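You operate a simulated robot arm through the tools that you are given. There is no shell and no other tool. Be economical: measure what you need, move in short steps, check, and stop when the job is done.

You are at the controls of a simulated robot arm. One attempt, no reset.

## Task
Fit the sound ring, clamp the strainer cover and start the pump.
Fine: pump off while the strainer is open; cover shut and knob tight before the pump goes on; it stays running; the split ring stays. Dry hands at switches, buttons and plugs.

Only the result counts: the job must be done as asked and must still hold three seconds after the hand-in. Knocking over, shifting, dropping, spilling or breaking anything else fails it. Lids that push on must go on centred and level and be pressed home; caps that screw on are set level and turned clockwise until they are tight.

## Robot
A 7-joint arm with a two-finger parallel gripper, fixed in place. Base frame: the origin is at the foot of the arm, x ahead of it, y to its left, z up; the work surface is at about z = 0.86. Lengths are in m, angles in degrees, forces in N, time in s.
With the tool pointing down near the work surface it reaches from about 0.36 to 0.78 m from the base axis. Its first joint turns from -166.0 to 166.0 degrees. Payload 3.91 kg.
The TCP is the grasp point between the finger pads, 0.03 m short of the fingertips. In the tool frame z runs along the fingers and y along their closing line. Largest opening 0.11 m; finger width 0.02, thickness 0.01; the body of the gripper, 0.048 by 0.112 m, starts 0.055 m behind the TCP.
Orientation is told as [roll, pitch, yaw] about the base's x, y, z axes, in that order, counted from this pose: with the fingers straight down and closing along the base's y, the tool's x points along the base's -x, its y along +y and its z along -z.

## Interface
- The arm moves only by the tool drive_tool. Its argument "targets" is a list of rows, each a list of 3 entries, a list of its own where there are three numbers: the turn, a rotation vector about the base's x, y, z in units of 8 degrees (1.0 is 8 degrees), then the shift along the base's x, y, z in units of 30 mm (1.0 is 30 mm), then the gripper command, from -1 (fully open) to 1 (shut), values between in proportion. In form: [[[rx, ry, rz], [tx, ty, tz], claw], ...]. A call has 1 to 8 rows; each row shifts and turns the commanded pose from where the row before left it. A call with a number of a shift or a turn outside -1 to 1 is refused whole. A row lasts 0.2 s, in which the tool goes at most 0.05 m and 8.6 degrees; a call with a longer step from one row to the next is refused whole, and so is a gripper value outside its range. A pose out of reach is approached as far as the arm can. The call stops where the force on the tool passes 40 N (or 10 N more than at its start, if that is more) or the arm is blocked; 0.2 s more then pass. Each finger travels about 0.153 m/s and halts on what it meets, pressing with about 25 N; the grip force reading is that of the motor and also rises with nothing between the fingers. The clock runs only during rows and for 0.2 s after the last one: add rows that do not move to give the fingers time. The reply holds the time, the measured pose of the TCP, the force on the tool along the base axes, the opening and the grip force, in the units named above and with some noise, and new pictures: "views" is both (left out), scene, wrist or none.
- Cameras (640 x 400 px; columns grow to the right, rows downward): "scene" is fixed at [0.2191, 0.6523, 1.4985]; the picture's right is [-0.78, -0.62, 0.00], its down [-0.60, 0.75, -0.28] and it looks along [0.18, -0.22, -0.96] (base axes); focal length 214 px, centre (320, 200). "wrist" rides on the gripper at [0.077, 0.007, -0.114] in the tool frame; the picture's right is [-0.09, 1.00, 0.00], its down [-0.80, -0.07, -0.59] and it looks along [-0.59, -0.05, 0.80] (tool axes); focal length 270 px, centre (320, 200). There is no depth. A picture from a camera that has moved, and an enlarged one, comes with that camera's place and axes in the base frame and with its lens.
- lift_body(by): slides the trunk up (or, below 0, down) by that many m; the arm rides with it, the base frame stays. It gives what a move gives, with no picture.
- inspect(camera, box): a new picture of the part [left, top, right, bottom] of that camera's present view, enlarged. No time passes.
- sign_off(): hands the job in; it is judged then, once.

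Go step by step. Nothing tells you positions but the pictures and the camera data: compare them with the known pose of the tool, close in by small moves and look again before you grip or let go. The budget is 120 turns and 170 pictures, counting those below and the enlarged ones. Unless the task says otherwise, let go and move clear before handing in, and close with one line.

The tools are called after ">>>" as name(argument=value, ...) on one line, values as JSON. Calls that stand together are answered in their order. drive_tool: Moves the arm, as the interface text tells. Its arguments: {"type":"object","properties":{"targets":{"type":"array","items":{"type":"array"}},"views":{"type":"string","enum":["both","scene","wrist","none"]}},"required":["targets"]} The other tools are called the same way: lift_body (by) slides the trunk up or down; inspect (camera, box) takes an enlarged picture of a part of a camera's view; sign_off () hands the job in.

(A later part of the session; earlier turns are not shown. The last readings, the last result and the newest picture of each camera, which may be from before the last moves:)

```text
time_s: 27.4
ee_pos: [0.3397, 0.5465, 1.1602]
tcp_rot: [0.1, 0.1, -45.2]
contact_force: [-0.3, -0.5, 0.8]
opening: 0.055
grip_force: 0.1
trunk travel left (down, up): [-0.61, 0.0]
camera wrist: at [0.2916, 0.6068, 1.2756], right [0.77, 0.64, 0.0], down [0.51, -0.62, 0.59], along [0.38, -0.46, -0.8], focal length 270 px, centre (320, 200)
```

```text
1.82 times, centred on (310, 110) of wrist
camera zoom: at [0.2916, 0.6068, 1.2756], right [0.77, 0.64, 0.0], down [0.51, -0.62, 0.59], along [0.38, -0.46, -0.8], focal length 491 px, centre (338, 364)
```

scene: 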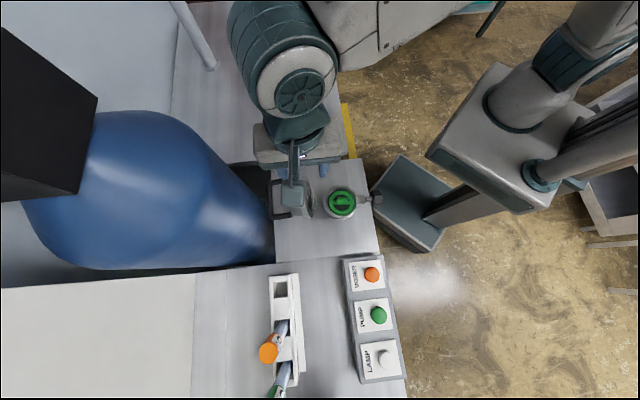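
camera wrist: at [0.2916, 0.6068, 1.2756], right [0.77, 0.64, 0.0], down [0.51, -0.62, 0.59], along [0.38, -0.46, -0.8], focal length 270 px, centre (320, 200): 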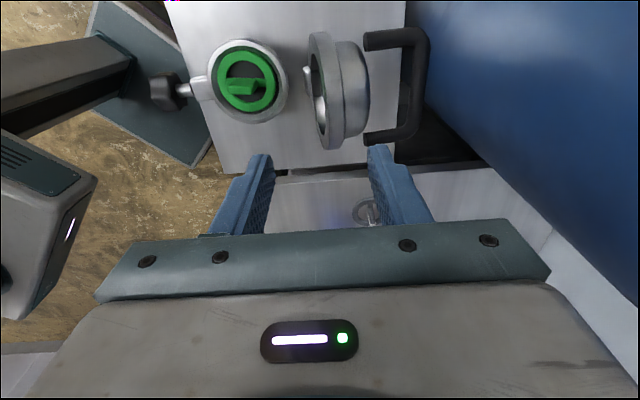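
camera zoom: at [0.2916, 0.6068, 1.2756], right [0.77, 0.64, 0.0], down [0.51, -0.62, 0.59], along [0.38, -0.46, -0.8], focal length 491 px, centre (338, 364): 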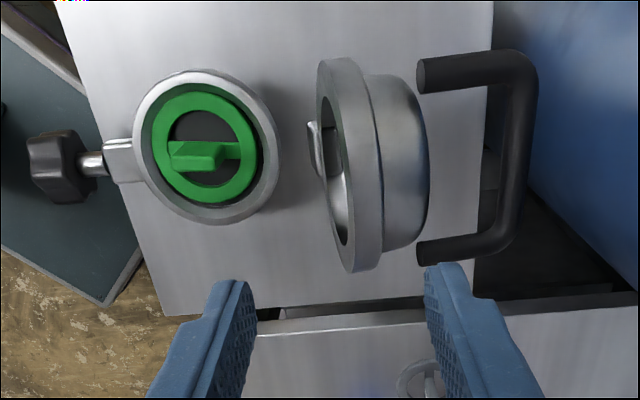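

The rim's top edge should be near (0.356, 0.568, 1.045), leaning back. I'll straddle it with the fingers open radially, going down to z≈1.085 first to check.

>>> drive_tool(targets=[[[0, 0, 0], [0.35, 0.45, 0], 0], [[0, 0, 0], [0.35, 0.45, -0.8], 0], [[0, 0, 0], [0, 0, -0.9], 0], [[0, 0, 0], [0, 0, -0.8], 0], [[0, 0, 0], [0, 0, 0], 0]])

>>> inspect(camera="wrist", box=[180, 0, 440, 240])

>>> inspect(camera="scene", box=[255, 140, 385, 240])

```text
time_s: 28.6
ee_pos: [0.3608, 0.5729, 1.0852]
tcp_rot: [0.0, -0.1, -45.3]
contact_force: [0.2, 1.2, -0.8]
opening: 0.0552
grip_force: 0.0
trunk travel left (down, up): [-0.61, 0.0]
camera wrist: at [0.3139, 0.6339, 1.2], right [0.77, 0.64, 0.0], down [0.51, -0.62, 0.6], along [0.38, -0.46, -0.8], focal length 270 px, centre (320, 200)
```

scene: 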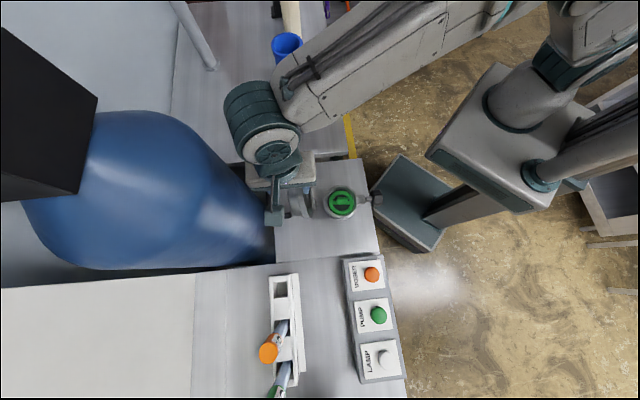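
wrist: 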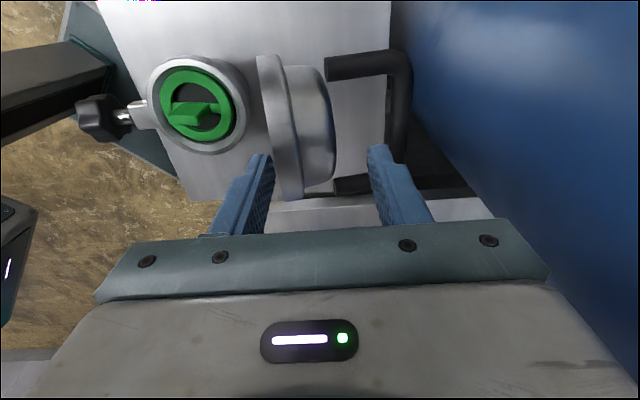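

```text
1.67 times, centred on (310, 120) of wrist
camera zoom: at [0.3139, 0.6339, 1.2], right [0.77, 0.64, 0.0], down [0.51, -0.62, 0.6], along [0.38, -0.46, -0.8], focal length 450 px, centre (337, 333)
```

zoom: 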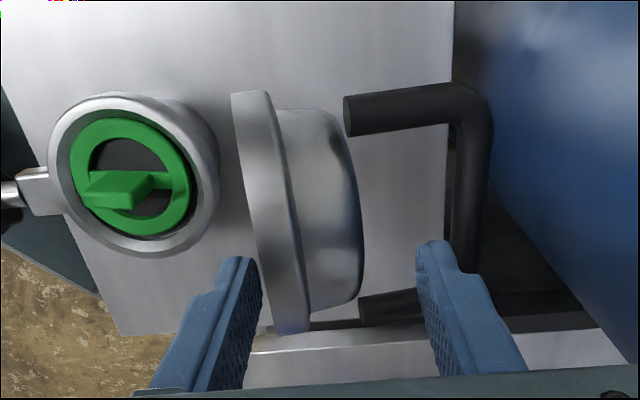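

```text
4.00 times, centred on (320, 190) of scene
camera zoom: at [0.2191, 0.6523, 1.4985], right [-0.78, -0.62, 0.0], down [-0.6, 0.75, -0.28], along [0.18, -0.22, -0.96], focal length 858 px, centre (320, 240)
```

zoom: 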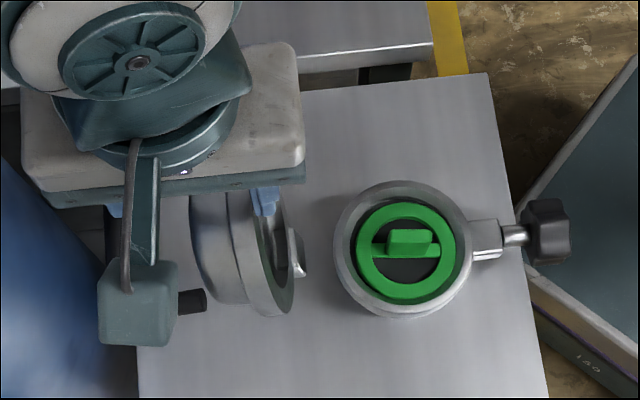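

The rim lies about 22 mm nearer the robot than the finger midline. I'll shift and descend gently.

>>> drive_tool(targets=[[[0, 0, 0], [-0.26, -0.26, 0], 0], [[0, 0, 0], [-0.26, -0.26, 0], 0], [[0, 0, 0], [0, 0, -0.4], 0], [[0, 0, 0], [0, 0, -0.4], 0], [[0, 0, 0], [0, 0, 0], 0]], views="wrist")

>>> inspect(camera="wrist", box=[180, 40, 440, 240])

>>> inspect(camera="scene", box=[255, 140, 385, 240])

```text
time_s: 29.6
ee_pos: [0.3495, 0.5632, 1.0788]
tcp_rot: [1.5, 0.4, -45.4]
contact_force: [1.3, -0.6, 10.9]
opening: 0.0553
grip_force: 0.2
trunk travel left (down, up): [-0.61, 0.0]
stopped in row 4: the force on the tool passed its limit (the readings are from after the stop); the commanded pose is now the measured one
camera wrist: at [0.2998, 0.6207, 1.1931], right [0.77, 0.64, 0.03], down [0.5, -0.63, 0.59], along [0.39, -0.44, -0.81], focal length 270 px, centre (320, 200)
```

wrist: 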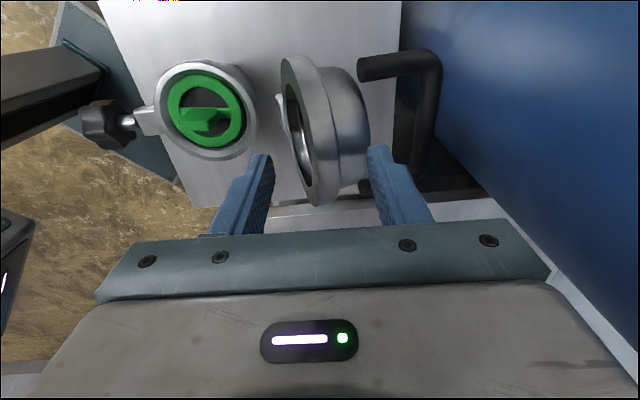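

```text
2.00 times, centred on (310, 140) of wrist
camera zoom: at [0.2998, 0.6207, 1.1931], right [0.77, 0.64, 0.03], down [0.5, -0.63, 0.59], along [0.39, -0.44, -0.81], focal length 541 px, centre (340, 320)
```

zoom: 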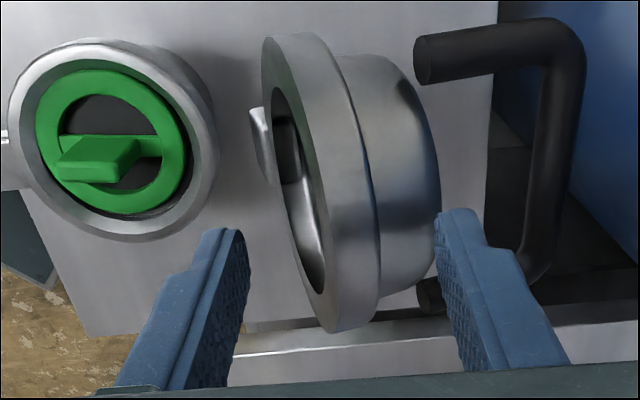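

```text
4.00 times, centred on (320, 190) of scene
camera zoom: at [0.2191, 0.6523, 1.4985], right [-0.78, -0.62, 0.0], down [-0.6, 0.75, -0.28], along [0.18, -0.22, -0.96], focal length 858 px, centre (320, 240)
```

zoom: 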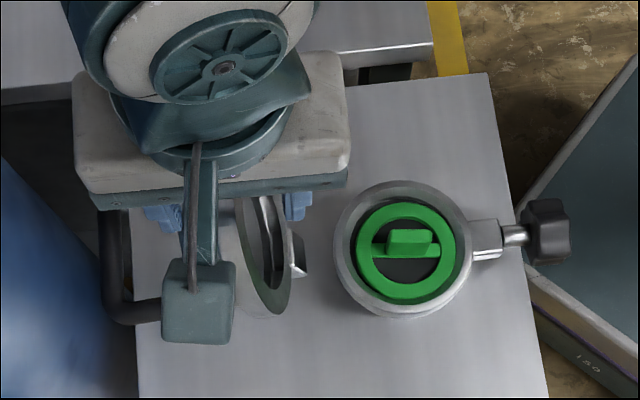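

The back finger landed on the dome's top corner, so I need a wider straddle set 10 mm further back. The geometry now fits a 90° open cover hinged at about 0.078 m behind the mouth centre, at z 0.92. I'll lift, level the tool, shift and descend again with a 62 mm opening.

>>> drive_tool(targets=[[[-0.19, -0.05, 0], [0, 0, 0.5], -0.13], [[0, 0, 0], [0.25, 0.2, 0.2], -0.13], [[0, 0, 0], [0, 0, -0.4], -0.13], [[0, 0, 0], [0, 0, -0.4], -0.13], [[0, 0, 0], [0, 0, -0.4], -0.13], [[0, 0, 0], [0, 0, -0.3], -0.13], [[0, 0, 0], [0, 0, 0], -0.13]], views="none")

>>> inspect(camera="wrist", box=[180, 40, 440, 240])

```text
time_s: 31.0
ee_pos: [0.3595, 0.5742, 1.0609]
tcp_rot: [1.4, -0.8, -45.4]
contact_force: [-0.7, 0.7, -0.1]
opening: 0.062
grip_force: 0.1
trunk travel left (down, up): [-0.61, 0.0]
stopped in row 6: the force on the tool passed its limit (the readings are from after the stop); the commanded pose is now the measured one
```

```text
2.00 times, centred on (310, 140) of wrist
camera zoom: at [0.3084, 0.6338, 1.1739], right [0.77, 0.64, 0.02], down [0.5, -0.62, 0.6], along [0.4, -0.45, -0.8], focal length 541 px, centre (340, 320)
```

zoom: 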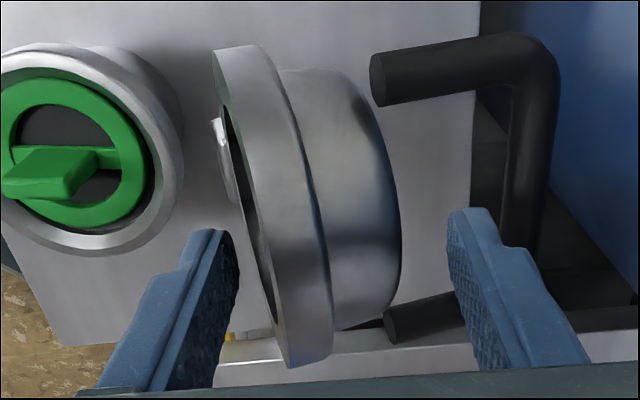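

>>> inspect(camera="scene", box=[200, 60, 400, 240])

>>> inspect(camera="wrist", box=[0, 0, 640, 400])

```text
2.22 times, centred on (300, 150) of scene
camera zoom: at [0.2191, 0.6523, 1.4985], right [-0.78, -0.62, 0.0], down [-0.6, 0.75, -0.28], along [0.18, -0.22, -0.96], focal length 477 px, centre (364, 311)
```

zoom: 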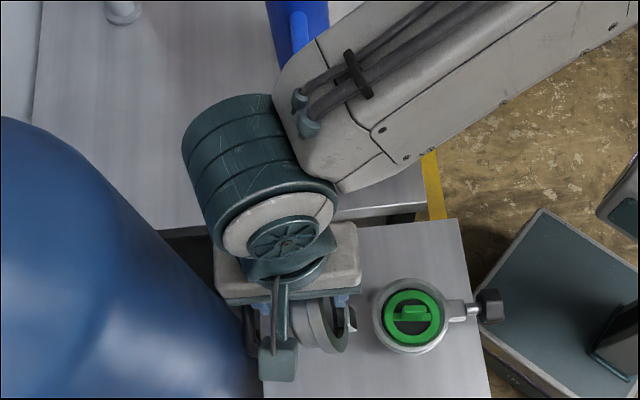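

```text
1.00 times, centred on (320, 200) of wrist
camera zoom: at [0.3084, 0.6338, 1.1739], right [0.77, 0.64, 0.02], down [0.5, -0.62, 0.6], along [0.4, -0.45, -0.8], focal length 270 px, centre (320, 200)
```

zoom: 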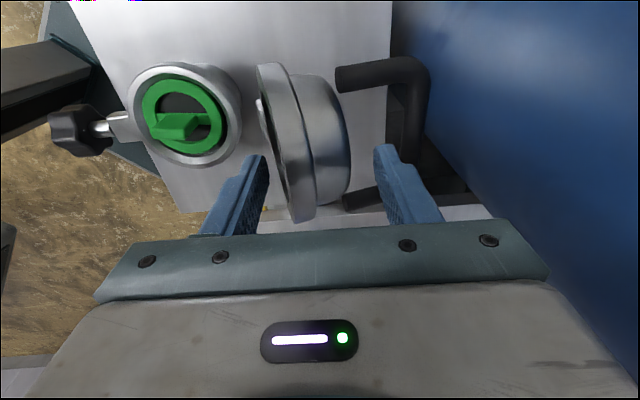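

The gripper's outer corner is grazing the tank, but the fingers already straddle the cover (tips about 12 mm below its top edge). I'll just push inward toward the robot from here, levelling the tool and dropping slightly.

>>> drive_tool(targets=[[[-0.17, 0.1, 0], [-0.36, -0.35, 0], -0.13], [[0, 0, 0], [-0.36, -0.35, -0.1], -0.13], [[0, 0, 0], [-0.36, -0.35, -0.2], -0.13], [[0, 0, 0], [-0.36, -0.35, -0.1], -0.13], [[0, 0, 0], [0, 0, 0], -0.13]])

>>> inspect(camera="wrist", box=[180, 40, 440, 240])

```text
time_s: 32.2
ee_pos: [0.314, 0.5309, 1.0493]
tcp_rot: [-0.3, -1.3, -45.2]
contact_force: [1.0, 1.4, 0.2]
opening: 0.0631
grip_force: 0.7
trunk travel left (down, up): [-0.61, 0.0]
camera wrist: at [0.2648, 0.5926, 1.1632], right [0.77, 0.64, 0.0], down [0.51, -0.61, 0.61], along [0.39, -0.47, -0.79], focal length 270 px, centre (320, 200)
```

scene: 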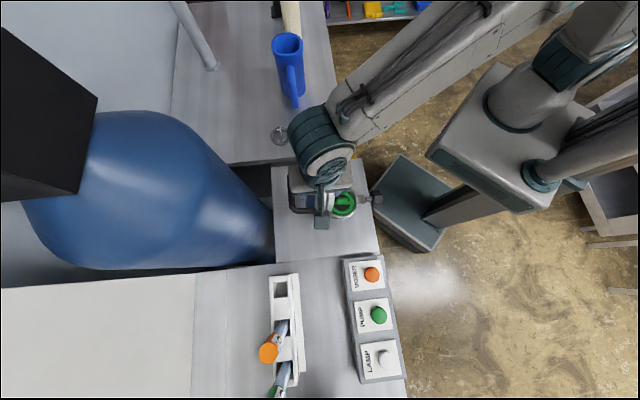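
wrist: 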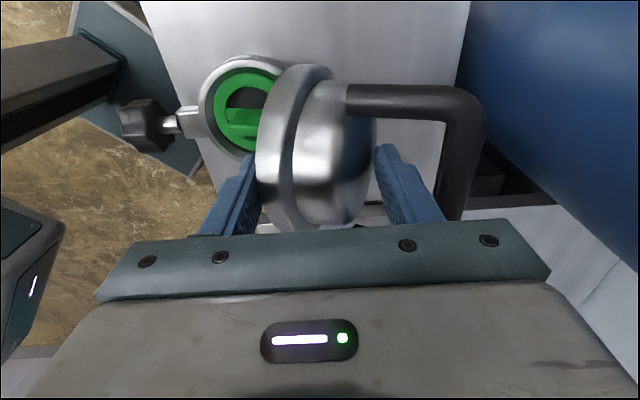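

```text
2.00 times, centred on (310, 140) of wrist
camera zoom: at [0.2648, 0.5926, 1.1632], right [0.77, 0.64, 0.0], down [0.51, -0.61, 0.61], along [0.39, -0.47, -0.79], focal length 541 px, centre (340, 320)
```

zoom: 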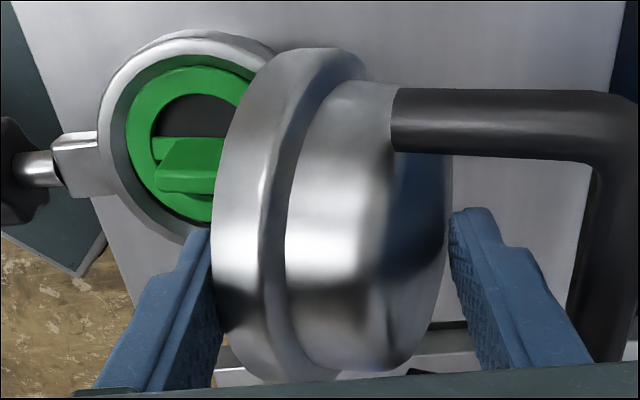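

It's working: the cover is rotating with almost no force. I'll keep moving inward, lowering slightly and narrowing a bit.

>>> drive_tool(targets=[[[0, 0.16, 0], [-0.29, -0.28, -0.2], -0.1], [[0, 0, 0], [-0.29, -0.28, -0.2], -0.05], [[0, 0, 0], [-0.29, -0.28, -0.25], 0], [[0, 0, 0], [-0.29, -0.28, -0.25], 0], [[0, 0, 0], [0, 0, 0], 0]], views="wrist")

>>> inspect(camera="scene", box=[255, 140, 385, 240])

```text
time_s: 32.8
ee_pos: [0.306, 0.5219, 1.0502]
tcp_rot: [1.2, 0.1, -45.3]
contact_force: [10.6, 8.5, 20.2]
opening: 0.0646
grip_force: 45.2
trunk travel left (down, up): [-0.61, 0.0]
stopped in row 3: the force on the tool passed its limit (the readings are from after the stop); the commanded pose is now the measured one
camera wrist: at [0.2566, 0.5803, 1.1651], right [0.77, 0.64, 0.02], down [0.51, -0.63, 0.59], along [0.39, -0.44, -0.81], focal length 270 px, centre (320, 200)
```

wrist: 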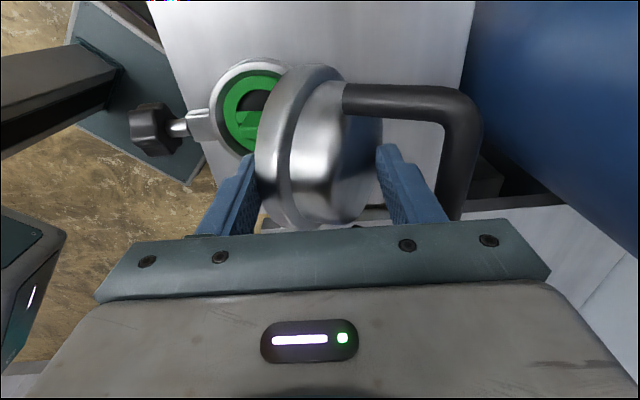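

```text
4.00 times, centred on (320, 190) of scene
camera zoom: at [0.2191, 0.6523, 1.4985], right [-0.78, -0.62, 0.0], down [-0.6, 0.75, -0.28], along [0.18, -0.22, -0.96], focal length 858 px, centre (320, 240)
```

zoom: 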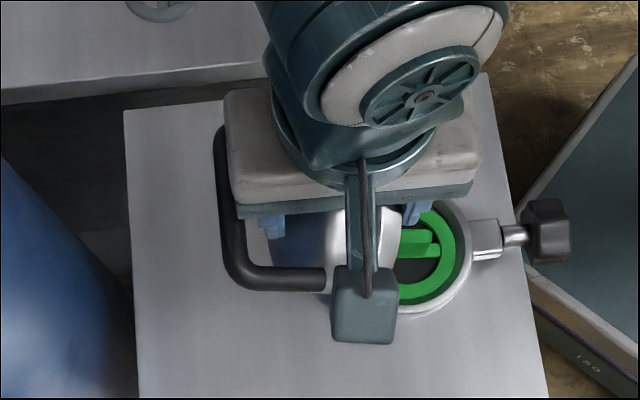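

The cover is wider between the fingers than I allowed and got pinched. I'll open a bit more and continue inward without lowering.

>>> drive_tool(targets=[[[-0.15, 0, 0], [0, 0, 0.1], -0.4], [[0, 0, 0], [-0.2, -0.2, 0], -0.4], [[0, 0, 0], [-0.29, -0.28, 0], -0.4], [[0, 0, 0], [-0.29, -0.28, 0], -0.4], [[0, 0, 0], [0, 0, 0], -0.4]], views="wrist")

>>> inspect(camera="scene", box=[255, 140, 385, 240])

```text
time_s: 34.0
ee_pos: [0.2804, 0.4981, 1.0554]
tcp_rot: [0.8, -0.6, -45.3]
contact_force: [2.9, 4.5, 0.6]
opening: 0.0817
grip_force: 3.9
trunk travel left (down, up): [-0.61, 0.0]
stopped in row 5: the force on the tool passed its limit (the readings are from after the stop); the commanded pose is now the measured one
camera wrist: at [0.2305, 0.5581, 1.1695], right [0.77, 0.64, 0.02], down [0.5, -0.62, 0.6], along [0.39, -0.46, -0.8], focal length 270 px, centre (320, 200)
```

wrist: 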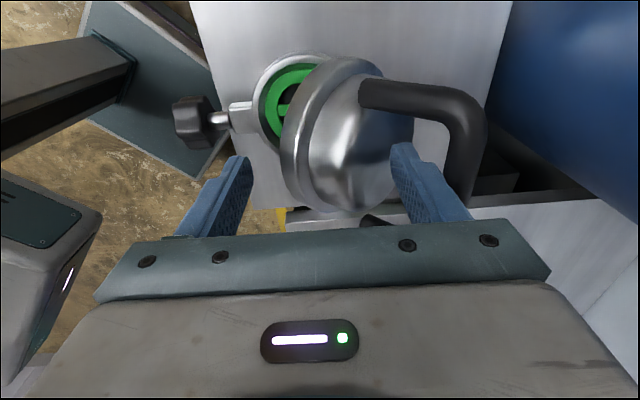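

```text
4.00 times, centred on (320, 190) of scene
camera zoom: at [0.2191, 0.6523, 1.4985], right [-0.78, -0.62, 0.0], down [-0.6, 0.75, -0.28], along [0.18, -0.22, -0.96], focal length 858 px, centre (320, 240)
```

zoom: 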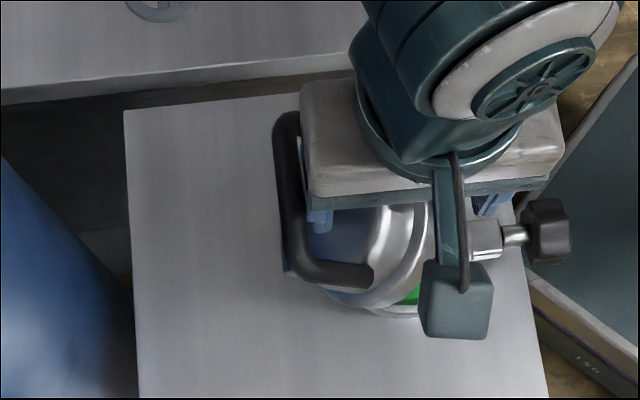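

The cover is about 40° over. The back finger seems wedged between the dome and handle, so I'll raise clear and check whether it holds, then push the handle bar from behind.

>>> drive_tool(targets=[[[-0.1, 0.08, 0], [0.05, 0.05, 0.3], -0.4], [[0, 0, 0], [0, 0, 0.6], -0.4], [[0, 0, 0], [0, 0, 0.9], -0.4], [[0, 0, 0], [0, 0, 0.6], -0.4], [[0, 0, 0], [0, 0, 0], -0.4]], views="wrist")

>>> inspect(camera="scene", box=[255, 140, 385, 240])

```text
time_s: 35.2
ee_pos: [0.2841, 0.4958, 1.127]
tcp_rot: [-0.2, -0.6, -45.3]
contact_force: [-0.2, -0.3, -1.0]
opening: 0.0768
grip_force: 0.0
trunk travel left (down, up): [-0.61, 0.0]
camera wrist: at [0.2358, 0.5555, 1.2415], right [0.77, 0.64, 0.0], down [0.51, -0.61, 0.6], along [0.38, -0.47, -0.8], focal length 270 px, centre (320, 200)
```

wrist: 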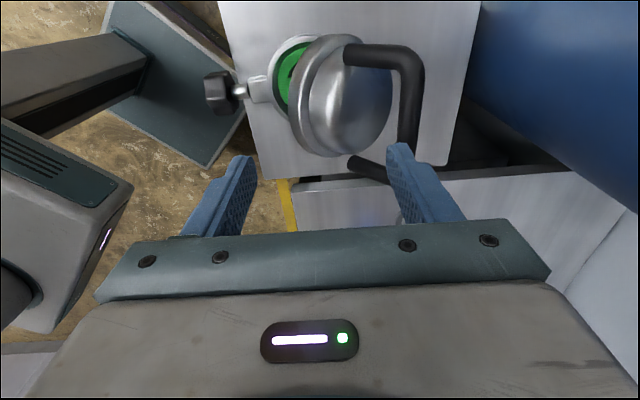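

```text
4.00 times, centred on (320, 190) of scene
camera zoom: at [0.2191, 0.6523, 1.4985], right [-0.78, -0.62, 0.0], down [-0.6, 0.75, -0.28], along [0.18, -0.22, -0.96], focal length 858 px, centre (320, 240)
```

zoom: 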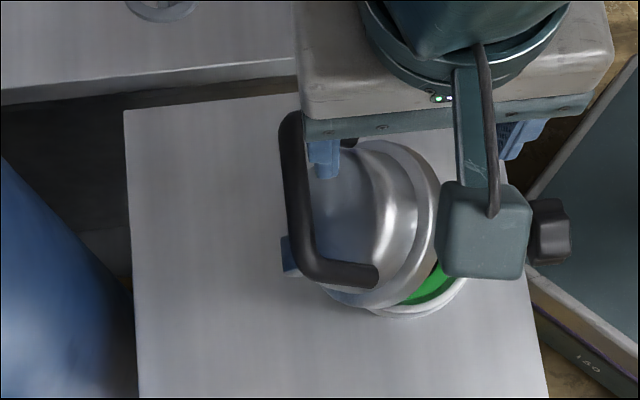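

The cover stays where it is, roughly halfway, with the bar near the top of its arc at about (0.322, 0.545, 1.06). I'll close the fingers, go behind the bar and push it over.

>>> drive_tool(targets=[[[0, 0.07, 0], [0.7, 0.7, 0.1], 1], [[0, 0, 0], [0.8, 0.75, 0], 1], [[0, 0, 0], [0.85, 0.85, 0], 1], [[0, 0, 0], [0, 0, -0.7], 1], [[0, 0, 0], [0, 0, -0.7], 1], [[0, 0, 0], [0, 0, -0.6], 1], [[0, 0, 0], [0, 0, 0], 1]], views="wrist")

>>> inspect(camera="scene", box=[255, 140, 385, 240])

```text
time_s: 36.8
ee_pos: [0.355, 0.5639, 1.0696]
tcp_rot: [-0.5, -0.3, -45.3]
contact_force: [-0.9, 0.0, 0.7]
opening: 0.0001
grip_force: 24.8
trunk travel left (down, up): [-0.61, 0.0]
camera wrist: at [0.3088, 0.6243, 1.1855], right [0.77, 0.64, -0.01], down [0.51, -0.61, 0.6], along [0.37, -0.47, -0.8], focal length 270 px, centre (320, 200)
```

wrist: 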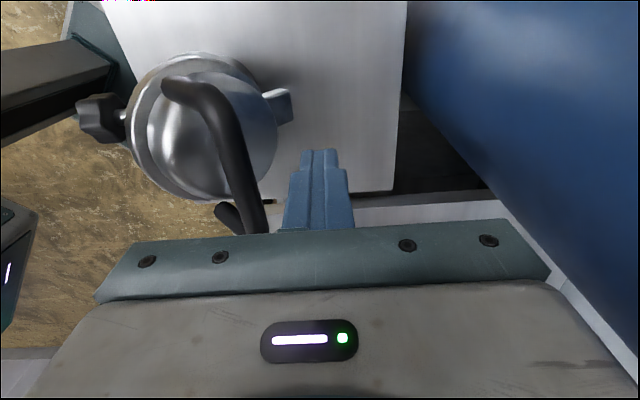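

```text
4.00 times, centred on (320, 190) of scene
camera zoom: at [0.2191, 0.6523, 1.4985], right [-0.78, -0.62, 0.0], down [-0.6, 0.75, -0.28], along [0.18, -0.22, -0.96], focal length 858 px, centre (320, 240)
```

zoom: 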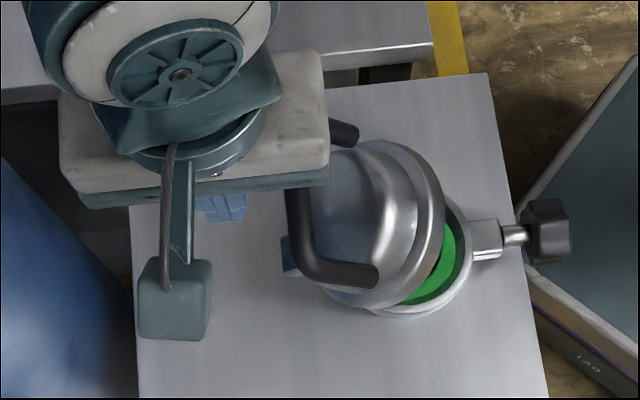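

Behind the bar. Pushing inward.

>>> drive_tool(targets=[[[0, 0, 0], [-0.36, -0.35, -0.2], 1], [[0, 0, 0], [-0.36, -0.35, -0.2], 1], [[0, 0, 0], [-0.36, -0.35, 0], 1], [[0, 0, 0], [-0.36, -0.35, 0], 1], [[0, 0, 0], [-0.36, -0.35, 0], 1], [[0, 0, 0], [0, 0, 0], 1]], views="wrist")

>>> inspect(camera="scene", box=[255, 140, 385, 240])

```text
time_s: 38.2
ee_pos: [0.3019, 0.5103, 1.0586]
tcp_rot: [-0.5, -0.3, -45.4]
contact_force: [0.4, -0.6, 0.4]
opening: 0.0
grip_force: 25.1
trunk travel left (down, up): [-0.61, 0.0]
camera wrist: at [0.2543, 0.5724, 1.173], right [0.77, 0.64, -0.01], down [0.51, -0.61, 0.6], along [0.37, -0.47, -0.8], focal length 270 px, centre (320, 200)
```

wrist: 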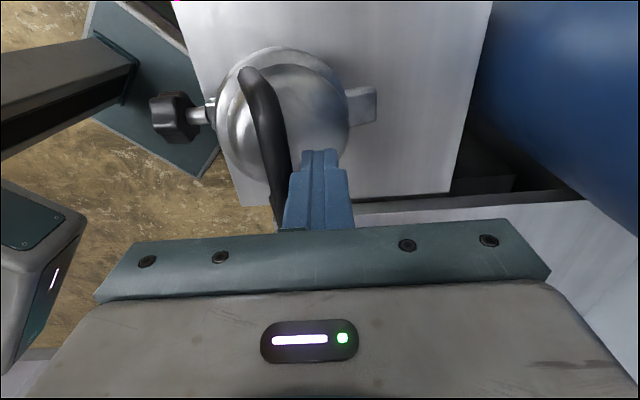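

```text
4.00 times, centred on (320, 190) of scene
camera zoom: at [0.2191, 0.6523, 1.4985], right [-0.78, -0.62, 0.0], down [-0.6, 0.75, -0.28], along [0.18, -0.22, -0.96], focal length 858 px, centre (320, 240)
```

zoom: 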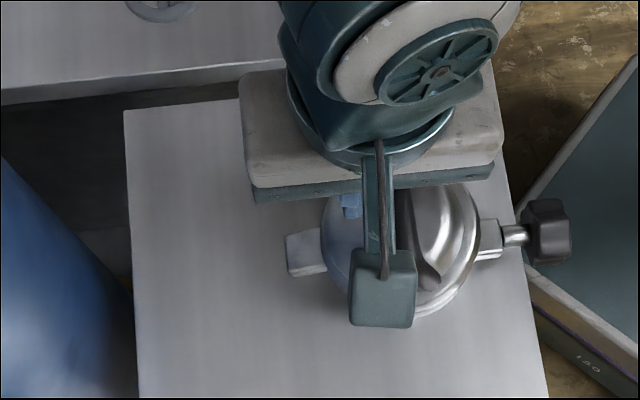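

Nearly shut. A bit further inward, then I'll rise and press down on the bar's middle.

>>> drive_tool(targets=[[[0, 0, 0], [-0.25, -0.24, 0], 1], [[0, 0, 0], [-0.2, -0.2, 0], 1], [[0, 0, 0], [0, 0, 0], 1], [[0, 0, 0], [0.2, 0.2, 0.7], 1], [[0, 0, 0], [0, 0, 0.7], 1], [[0, 0, 0], [0, 0, 0.7], 1], [[0, 0, 0], [0, 0, 0], 1]], views="wrist")

>>> inspect(camera="scene", box=[255, 140, 385, 240])

```text
time_s: 39.8
ee_pos: [0.2941, 0.5032, 1.1216]
tcp_rot: [-0.6, -0.2, -45.4]
contact_force: [-0.3, 0.2, -0.5]
opening: 0.0
grip_force: 25.4
trunk travel left (down, up): [-0.61, 0.0]
camera wrist: at [0.2469, 0.5644, 1.2364], right [0.77, 0.64, -0.01], down [0.51, -0.61, 0.6], along [0.37, -0.47, -0.8], focal length 270 px, centre (320, 200)
```

wrist: 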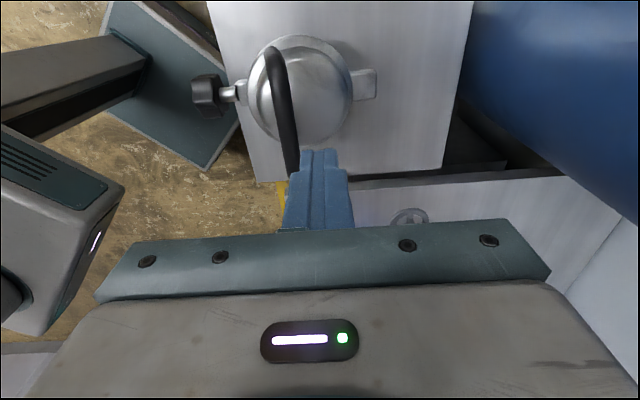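

```text
4.00 times, centred on (320, 190) of scene
camera zoom: at [0.2191, 0.6523, 1.4985], right [-0.78, -0.62, 0.0], down [-0.6, 0.75, -0.28], along [0.18, -0.22, -0.96], focal length 858 px, centre (320, 240)
```

zoom: 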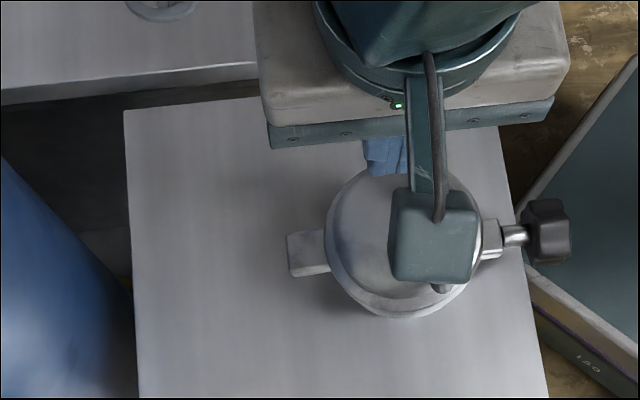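

The cover appears shut. I'll press down on the bar above the mouth centre to make sure it's home.

>>> drive_tool(targets=[[[0.07, 0, 0], [-0.45, -0.25, 0], 1], [[0, 0, 0], [-0.4, -0.25, -0.6], 1], [[0, 0, 0], [0, 0, -0.6], 1], [[0, 0, 0], [0, 0, -0.5], 1], [[0, 0, 0], [0, 0, -0.3], 1], [[0, 0, 0], [0, 0, -0.3], 1]], views="wrist")

>>> inspect(camera="scene", box=[255, 140, 385, 240])

```text
time_s: 40.9
ee_pos: [0.2635, 0.4882, 1.0714]
tcp_rot: [-0.6, 0.2, -45.2]
contact_force: [-10.1, -12.3, 20.8]
opening: 0.0001
grip_force: 24.7
trunk travel left (down, up): [-0.61, 0.0]
stopped in row 5: the force on the tool passed its limit (the readings are from after the stop); the commanded pose is now the measured one
camera wrist: at [0.2171, 0.5478, 1.1868], right [0.77, 0.64, -0.01], down [0.52, -0.62, 0.59], along [0.37, -0.46, -0.81], focal length 270 px, centre (320, 200)
```

wrist: 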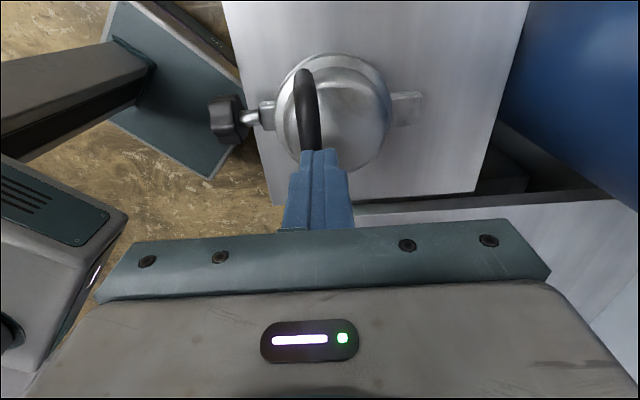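

```text
4.00 times, centred on (320, 190) of scene
camera zoom: at [0.2191, 0.6523, 1.4985], right [-0.78, -0.62, 0.0], down [-0.6, 0.75, -0.28], along [0.18, -0.22, -0.96], focal length 858 px, centre (320, 240)
```

zoom: 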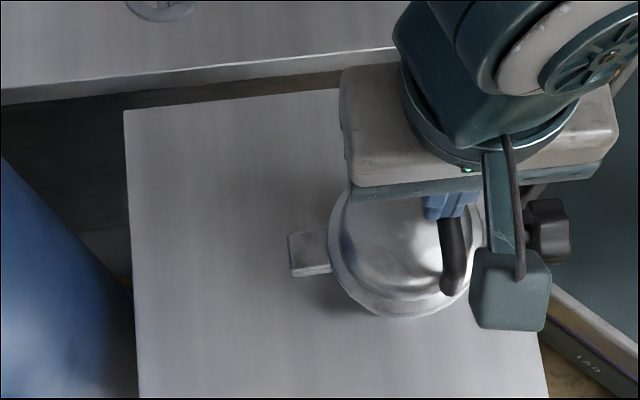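

Pressed with 40 N at the bar, so it's firmly down. Now for the knob, whose axis points horizontally toward the robot: I'll rise, back off, turn to yaw -135 and look.

>>> drive_tool(targets=[[[0, 0, 0], [0, 0, 0.8], 1], [[0, 0, -0.94], [0, 0, 0.9], 1], [[0, 0, -0.94], [-0.2, -0.2, 0.9], 0], [[0, 0, -0.94], [-0.4, -0.4, 0.5], 0], [[0, 0, -0.94], [-0.4, -0.4, 0], 0], [[0, 0, -0.94], [-0.4, -0.4, 0], 0], [[0, 0, -0.94], [-0.4, -0.4, 0], 0], [[0, 0, -0.94], [-0.3, -0.4, 0], 0]], views="none")

>>> drive_tool(targets=[[[0, 0, -0.94], [0, 0, 0], 0], [[0, 0, -0.94], [0, 0, 0], 0], [[0, 0, -0.94], [0, 0, 0], 0], [[0, 0, -0.94], [0, 0, 0], 0], [[0, 0, -0.94], [0, 0, 0], 0], [[0, 0, 0], [0, 0, 0], 0]])

>>> inspect(camera="scene", box=[280, 160, 400, 240])

```text
time_s: 42.7
ee_pos: [0.2017, 0.4239, 1.164]
tcp_rot: [-0.3, 0.4, -98.1]
contact_force: [0.2, 1.3, -0.1]
opening: 0.055
grip_force: 0.1
trunk travel left (down, up): [-0.61, 0.0]
```

```text
time_s: 44.0
ee_pos: [0.2598, 0.3958, 1.2187]
tcp_rot: [-13.1, 2.2, -141.7]
contact_force: [0.4, 0.2, -0.1]
opening: 0.0551
grip_force: 0.1
trunk travel left (down, up): [-0.61, 0.0]
stopped in row 6: the arm was blocked; the commanded pose is now the measured one
camera wrist: at [0.3371, 0.4162, 1.3327], right [0.54, -0.81, -0.23], down [-0.6, -0.56, 0.57], along [-0.59, -0.17, -0.79], focal length 270 px, centre (320, 200)
```

scene: 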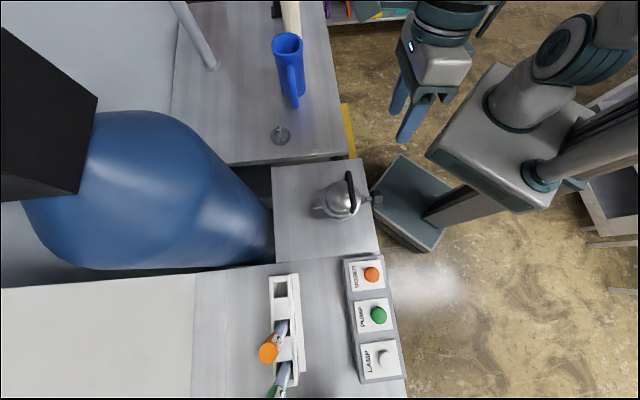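
wrist: 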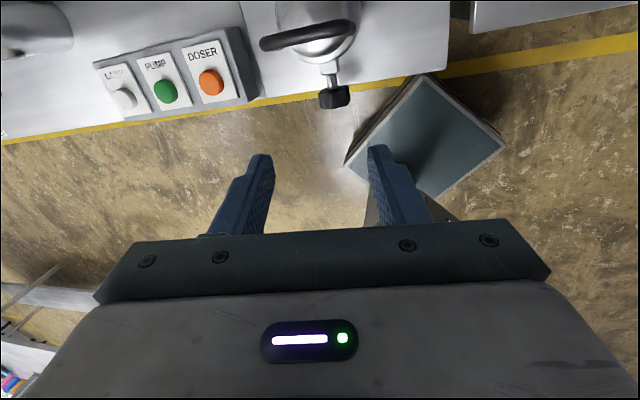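

```text
5.00 times, centred on (340, 200) of scene
camera zoom: at [0.2191, 0.6523, 1.4985], right [-0.78, -0.62, 0.0], down [-0.6, 0.75, -0.28], along [0.18, -0.22, -0.96], focal length 1072 px, centre (220, 200)
```

zoom: 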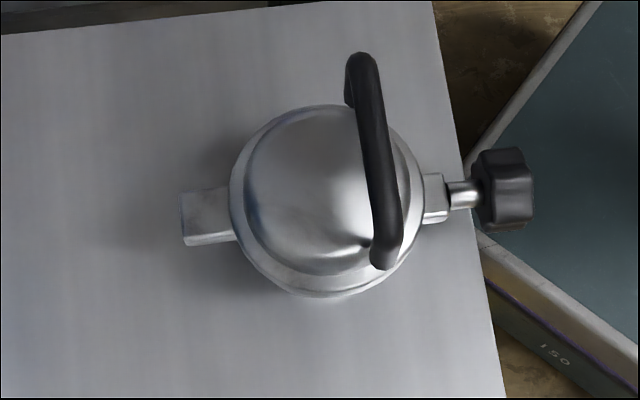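

The arm hit a joint limit at that yaw. The cover looks closed with its handle over the mouth, and by triangulation the knob is at (0.207, 0.418, 0.928). I'll level the tool and rotate back to yaw +45, so the gripper can take the knob from above with the fingers on either side and turn it about its axis.

>>> drive_tool(targets=[[[-0.64, -0.51, 0], [0, 0, 0], 0], [[-0.64, -0.51, 0], [0, 0, 0], 0], [[0, 0, 1], [0, 0, 0], 0], [[0, 0, 1], [0, 0, 0], 0], [[0, 0, 1], [0, 0, 0], 0], [[0, 0, 1], [0, 0, 0], 0], [[0, 0, 1], [0, 0, 0], 0], [[0, 0, 1], [0, 0, 0], 0]], views="none")

>>> drive_tool(targets=[[[0, 0, 1], [0, 0, 0], 0], [[0, 0, 1], [0, 0, 0], 0], [[0, 0, 1], [0, 0, 0], 0], [[0, 0, 1], [0, 0, 0], 0], [[0, 0, 1], [0, 0, 0], 0], [[0, 0, 1], [0, 0, 0], 0], [[0, 0, 1], [0, 0, 0], 0], [[0, 0, 1], [0, 0, 0], 0]], views="none")

>>> drive_tool(targets=[[[0, 0, 1], [0, 0, 0], -0.5], [[0, 0, 1], [0, 0, 0], -1], [[0, 0, 1], [-0.3, 0, 0], -1], [[0, 0, 1], [-0.5, 0.1, 0], -1], [[0, 0, 1], [-0.5, 0.1, 0], -1], [[0, 0, 1], [-0.4, 0.1, 0], -1], [[0, 0, 1], [0, 0.1, 0], -1], [[0, 0, 1], [0, 0.1, 0], -1]])

```text
time_s: 44.6
ee_pos: [0.2847, 0.371, 1.2585]
tcp_rot: [-12.8, 2.5, -144.8]
contact_force: [-0.2, -0.2, 0.0]
opening: 0.0551
grip_force: 0.1
trunk travel left (down, up): [-0.61, 0.0]
stopped in row 3: the arm was blocked; the commanded pose is now the measured one
```

```text
time_s: 46.4
ee_pos: [0.2848, 0.3716, 1.2586]
tcp_rot: [-12.9, 2.2, -80.6]
contact_force: [0.3, 0.3, 0.5]
opening: 0.055
grip_force: 0.1
trunk travel left (down, up): [-0.61, 0.0]
```

```text
time_s: 48.2
ee_pos: [0.2328, 0.3878, 1.2574]
tcp_rot: [-12.7, 2.2, -16.6]
contact_force: [-1.0, 0.6, 0.3]
opening: 0.1099
grip_force: 0.1
trunk travel left (down, up): [-0.61, 0.0]
camera wrist: at [0.1743, 0.4393, 1.3708], right [0.35, 0.91, -0.22], down [0.81, -0.17, 0.56], along [0.47, -0.38, -0.8], focal length 270 px, centre (320, 200)
```

scene: 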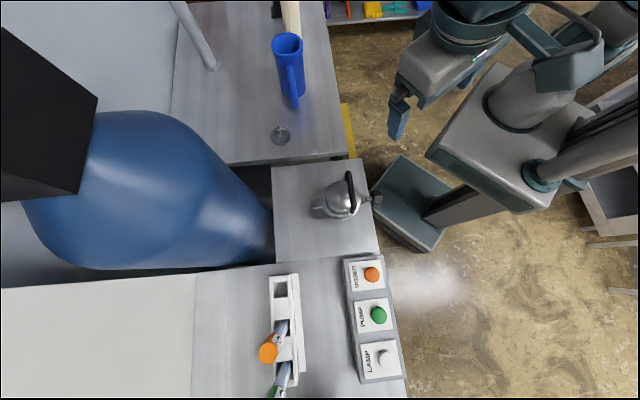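
wrist: 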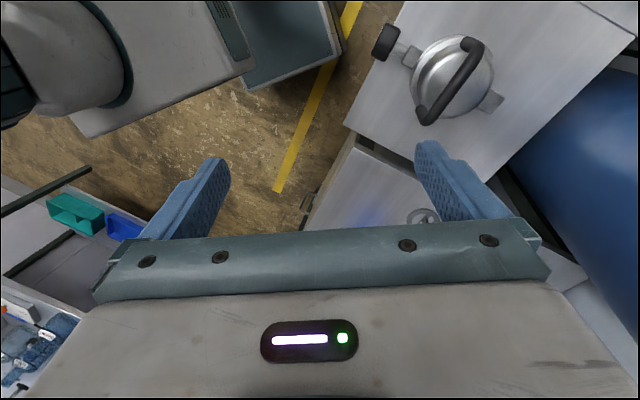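

>>> drive_tool(targets=[[[0.77, -0.23, 0], [0, 0, 0], -1], [[0.77, -0.23, 0], [0, 0, 0], -1], [[0, 0, 1], [-0.2, 0.2, -0.4], -1], [[0, 0, 1], [-0.2, 0.2, -0.4], -1], [[0, 0, 1], [-0.2, 0.2, -0.4], -1], [[0, 0, 1], [-0.2, 0.2, -0.4], -1], [[0, 0, 1], [0, 0.2, -0.4], -1], [[0, 0, 1], [0, 0, -0.4], -1]], views="none")

>>> drive_tool(targets=[[[0, 0, 1], [0, 0, -0.6], -1], [[0, 0, 0.7], [0, 0, -0.6], -1], [[0, 0, 0], [0, 0, 0], -1]])

```text
time_s: 50.0
ee_pos: [0.2091, 0.4171, 1.1841]
tcp_rot: [0.1, 2.3, 32.0]
contact_force: [0.3, 0.5, -0.2]
opening: 0.11
grip_force: 0.0
trunk travel left (down, up): [-0.61, 0.0]
```

```text
time_s: 50.8
ee_pos: [0.2078, 0.4178, 1.1493]
tcp_rot: [0.0, 2.2, 45.5]
contact_force: [-0.3, 0.6, -0.3]
opening: 0.1101
grip_force: 0.1
trunk travel left (down, up): [-0.61, 0.0]
camera wrist: at [0.1547, 0.3713, 1.2663], right [-0.65, 0.76, 0.0], down [0.63, 0.54, 0.56], along [0.43, 0.36, -0.83], focal length 270 px, centre (320, 200)
```

scene: 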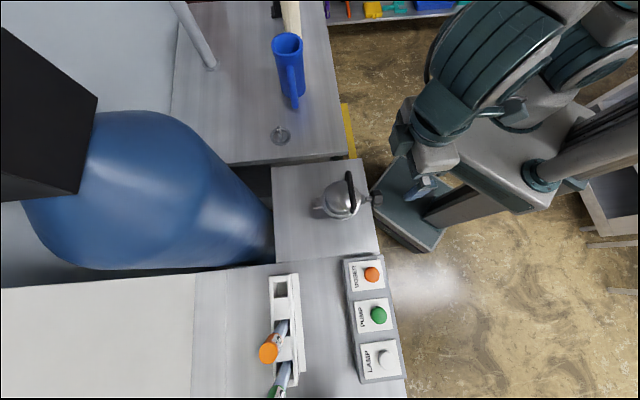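
wrist: 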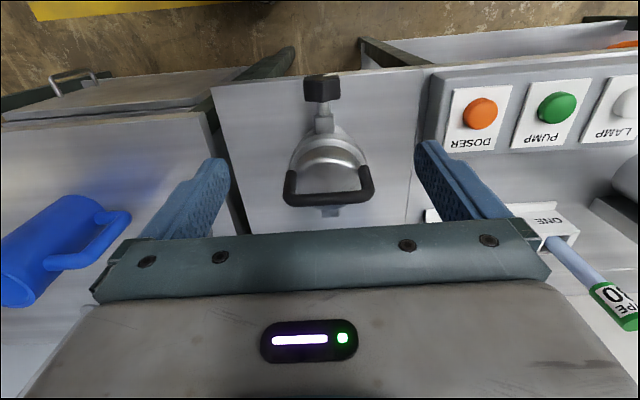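

>>> inspect(camera="wrist", box=[270, 60, 390, 220])

>>> inspect(camera="scene", box=[300, 165, 400, 225])

```text
2.50 times, centred on (330, 140) of wrist
camera zoom: at [0.1547, 0.3713, 1.2663], right [-0.65, 0.76, 0.0], down [0.63, 0.54, 0.56], along [0.43, 0.36, -0.83], focal length 676 px, centre (295, 350)
```

zoom: 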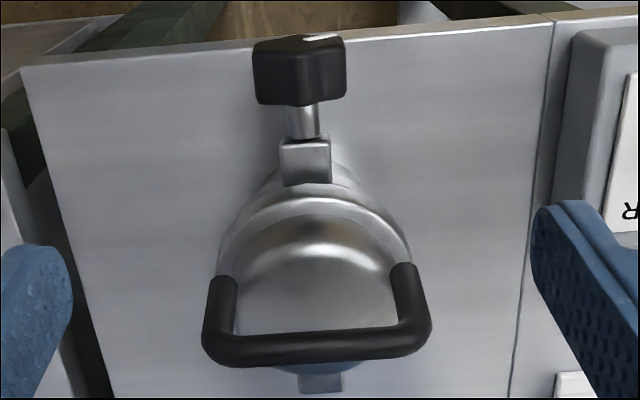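

```text
6.40 times, centred on (350, 195) of scene
camera zoom: at [0.2191, 0.6523, 1.4985], right [-0.78, -0.62, 0.0], down [-0.6, 0.75, -0.28], along [0.18, -0.22, -0.96], focal length 1373 px, centre (128, 232)
```

zoom: 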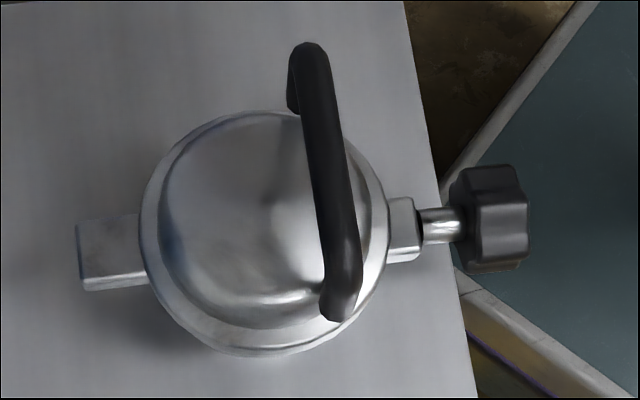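

The knob is centred under me and has a white pointer mark on its end face. I'll pre-tilt the tool -40° about the knob axis so each stroke can turn clockwise through about 80°, and check the pose before closing in.

>>> drive_tool(targets=[[[0.19, -0.2, 0], [0, 0, 0], -0.3], [[-0.707, -0.707, 0], [-0.28, 0.27, -0.86], -0.3], [[-0.707, -0.707, 0], [-0.28, 0.27, -0.86], -0.3], [[-0.707, -0.707, 0], [-0.28, 0.27, -0.86], -0.3], [[-0.707, -0.707, 0], [-0.28, 0.27, -0.86], -0.3], [[-0.707, -0.707, 0], [-0.28, 0.27, -0.86], -0.3], [[0, 0, 0], [0, 0, 0], -0.3]])

```text
time_s: 52.4
ee_pos: [0.168, 0.4572, 1.02]
tcp_rot: [-40.1, 0.3, 45.3]
contact_force: [0.5, 0.5, 0.1]
opening: 0.0714
grip_force: 0.1
trunk travel left (down, up): [-0.61, 0.0]
camera wrist: at [0.0586, 0.4588, 1.1044], right [-0.48, 0.6, -0.64], down [0.33, 0.8, 0.5], along [0.81, 0.03, -0.58], focal length 270 px, centre (320, 200)
```

scene: 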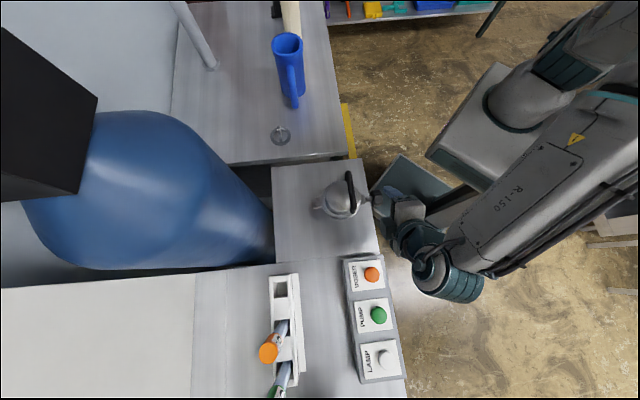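
wrist: 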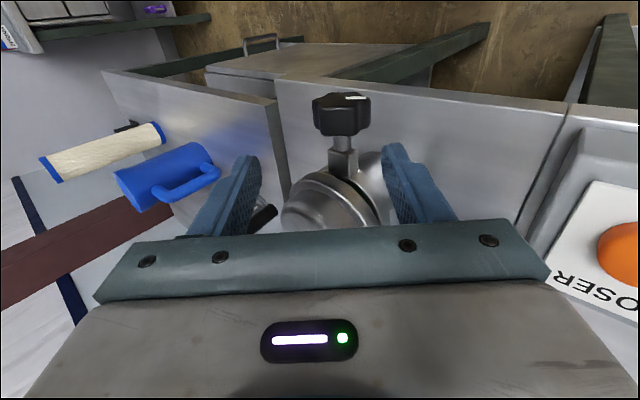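

>>> inspect(camera="wrist", box=[260, 80, 420, 240])

```text
2.50 times, centred on (340, 160) of wrist
camera zoom: at [0.0586, 0.4588, 1.1044], right [-0.48, 0.6, -0.64], down [0.33, 0.8, 0.5], along [0.81, 0.03, -0.58], focal length 676 px, centre (270, 300)
```

zoom: 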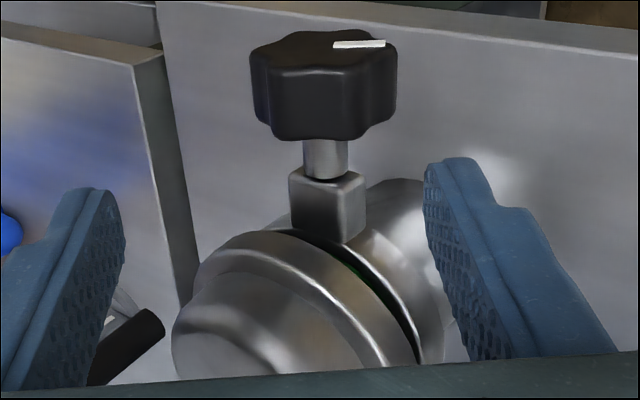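

I can see a gap between the cover and the body, so the cover may not be fully down. Zooming in.

>>> inspect(camera="wrist", box=[310, 150, 380, 230])

>>> inspect(camera="scene", box=[310, 175, 375, 225])

```text
5.00 times, centred on (345, 190) of wrist
camera zoom: at [0.0586, 0.4588, 1.1044], right [-0.48, 0.6, -0.64], down [0.33, 0.8, 0.5], along [0.81, 0.03, -0.58], focal length 1351 px, centre (195, 250)
```

zoom: 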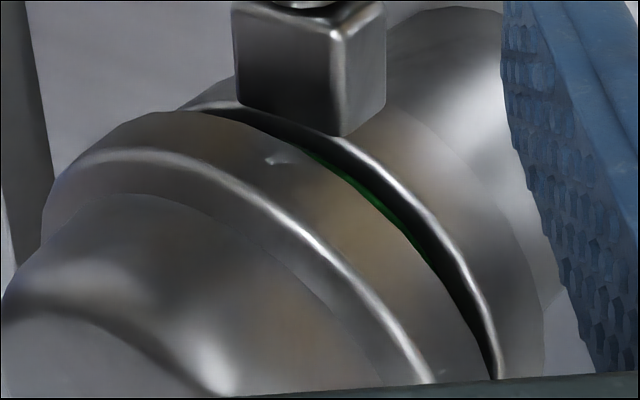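

```text
8.00 times, centred on (342, 200) of scene
camera zoom: at [0.2191, 0.6523, 1.4985], right [-0.78, -0.62, 0.0], down [-0.6, 0.75, -0.28], along [0.18, -0.22, -0.96], focal length 1716 px, centre (140, 200)
```

zoom: 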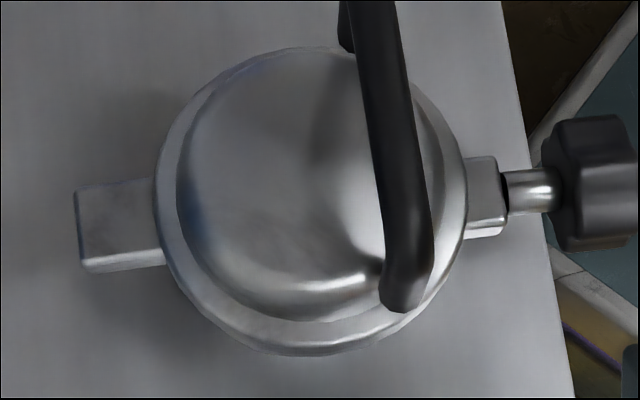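

There's a wedge-shaped gap of a few mm at the clamp side, so I'll press the cover again with small steps while watching the gap. First I'll straighten the tool and go above the bar.

>>> drive_tool(targets=[[[0.707, 0.707, 0], [0, 0, 0.9], 1], [[0.707, 0.707, 0], [0, 0, 0.9], 1], [[0.707, 0.707, 0], [0.6, 0.2, 0.9], 1], [[0.707, 0.707, 0], [0.9, 0.3, 0.3], 1], [[0.707, 0.707, 0], [0.9, 0.33, 0], 1], [[0, 0, 0], [0.93, 0.33, 0], 1], [[0, 0, 0], [0, 0, 0], 1]], views="wrist")

```text
time_s: 54.0
ee_pos: [0.2663, 0.4916, 1.1126]
tcp_rot: [0.1, 0.0, 45.5]
contact_force: [0.3, 0.0, 0.2]
opening: 0.0001
grip_force: 24.6
trunk travel left (down, up): [-0.61, 0.0]
camera wrist: at [0.2092, 0.4424, 1.227], right [-0.65, 0.76, 0.0], down [0.61, 0.52, 0.59], along [0.45, 0.39, -0.8], focal length 270 px, centre (320, 200)
```

wrist: 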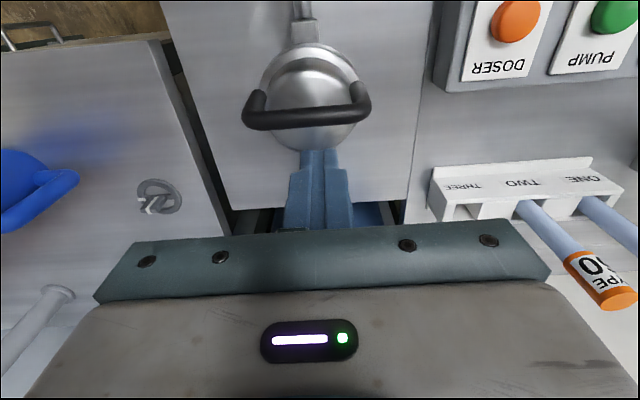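

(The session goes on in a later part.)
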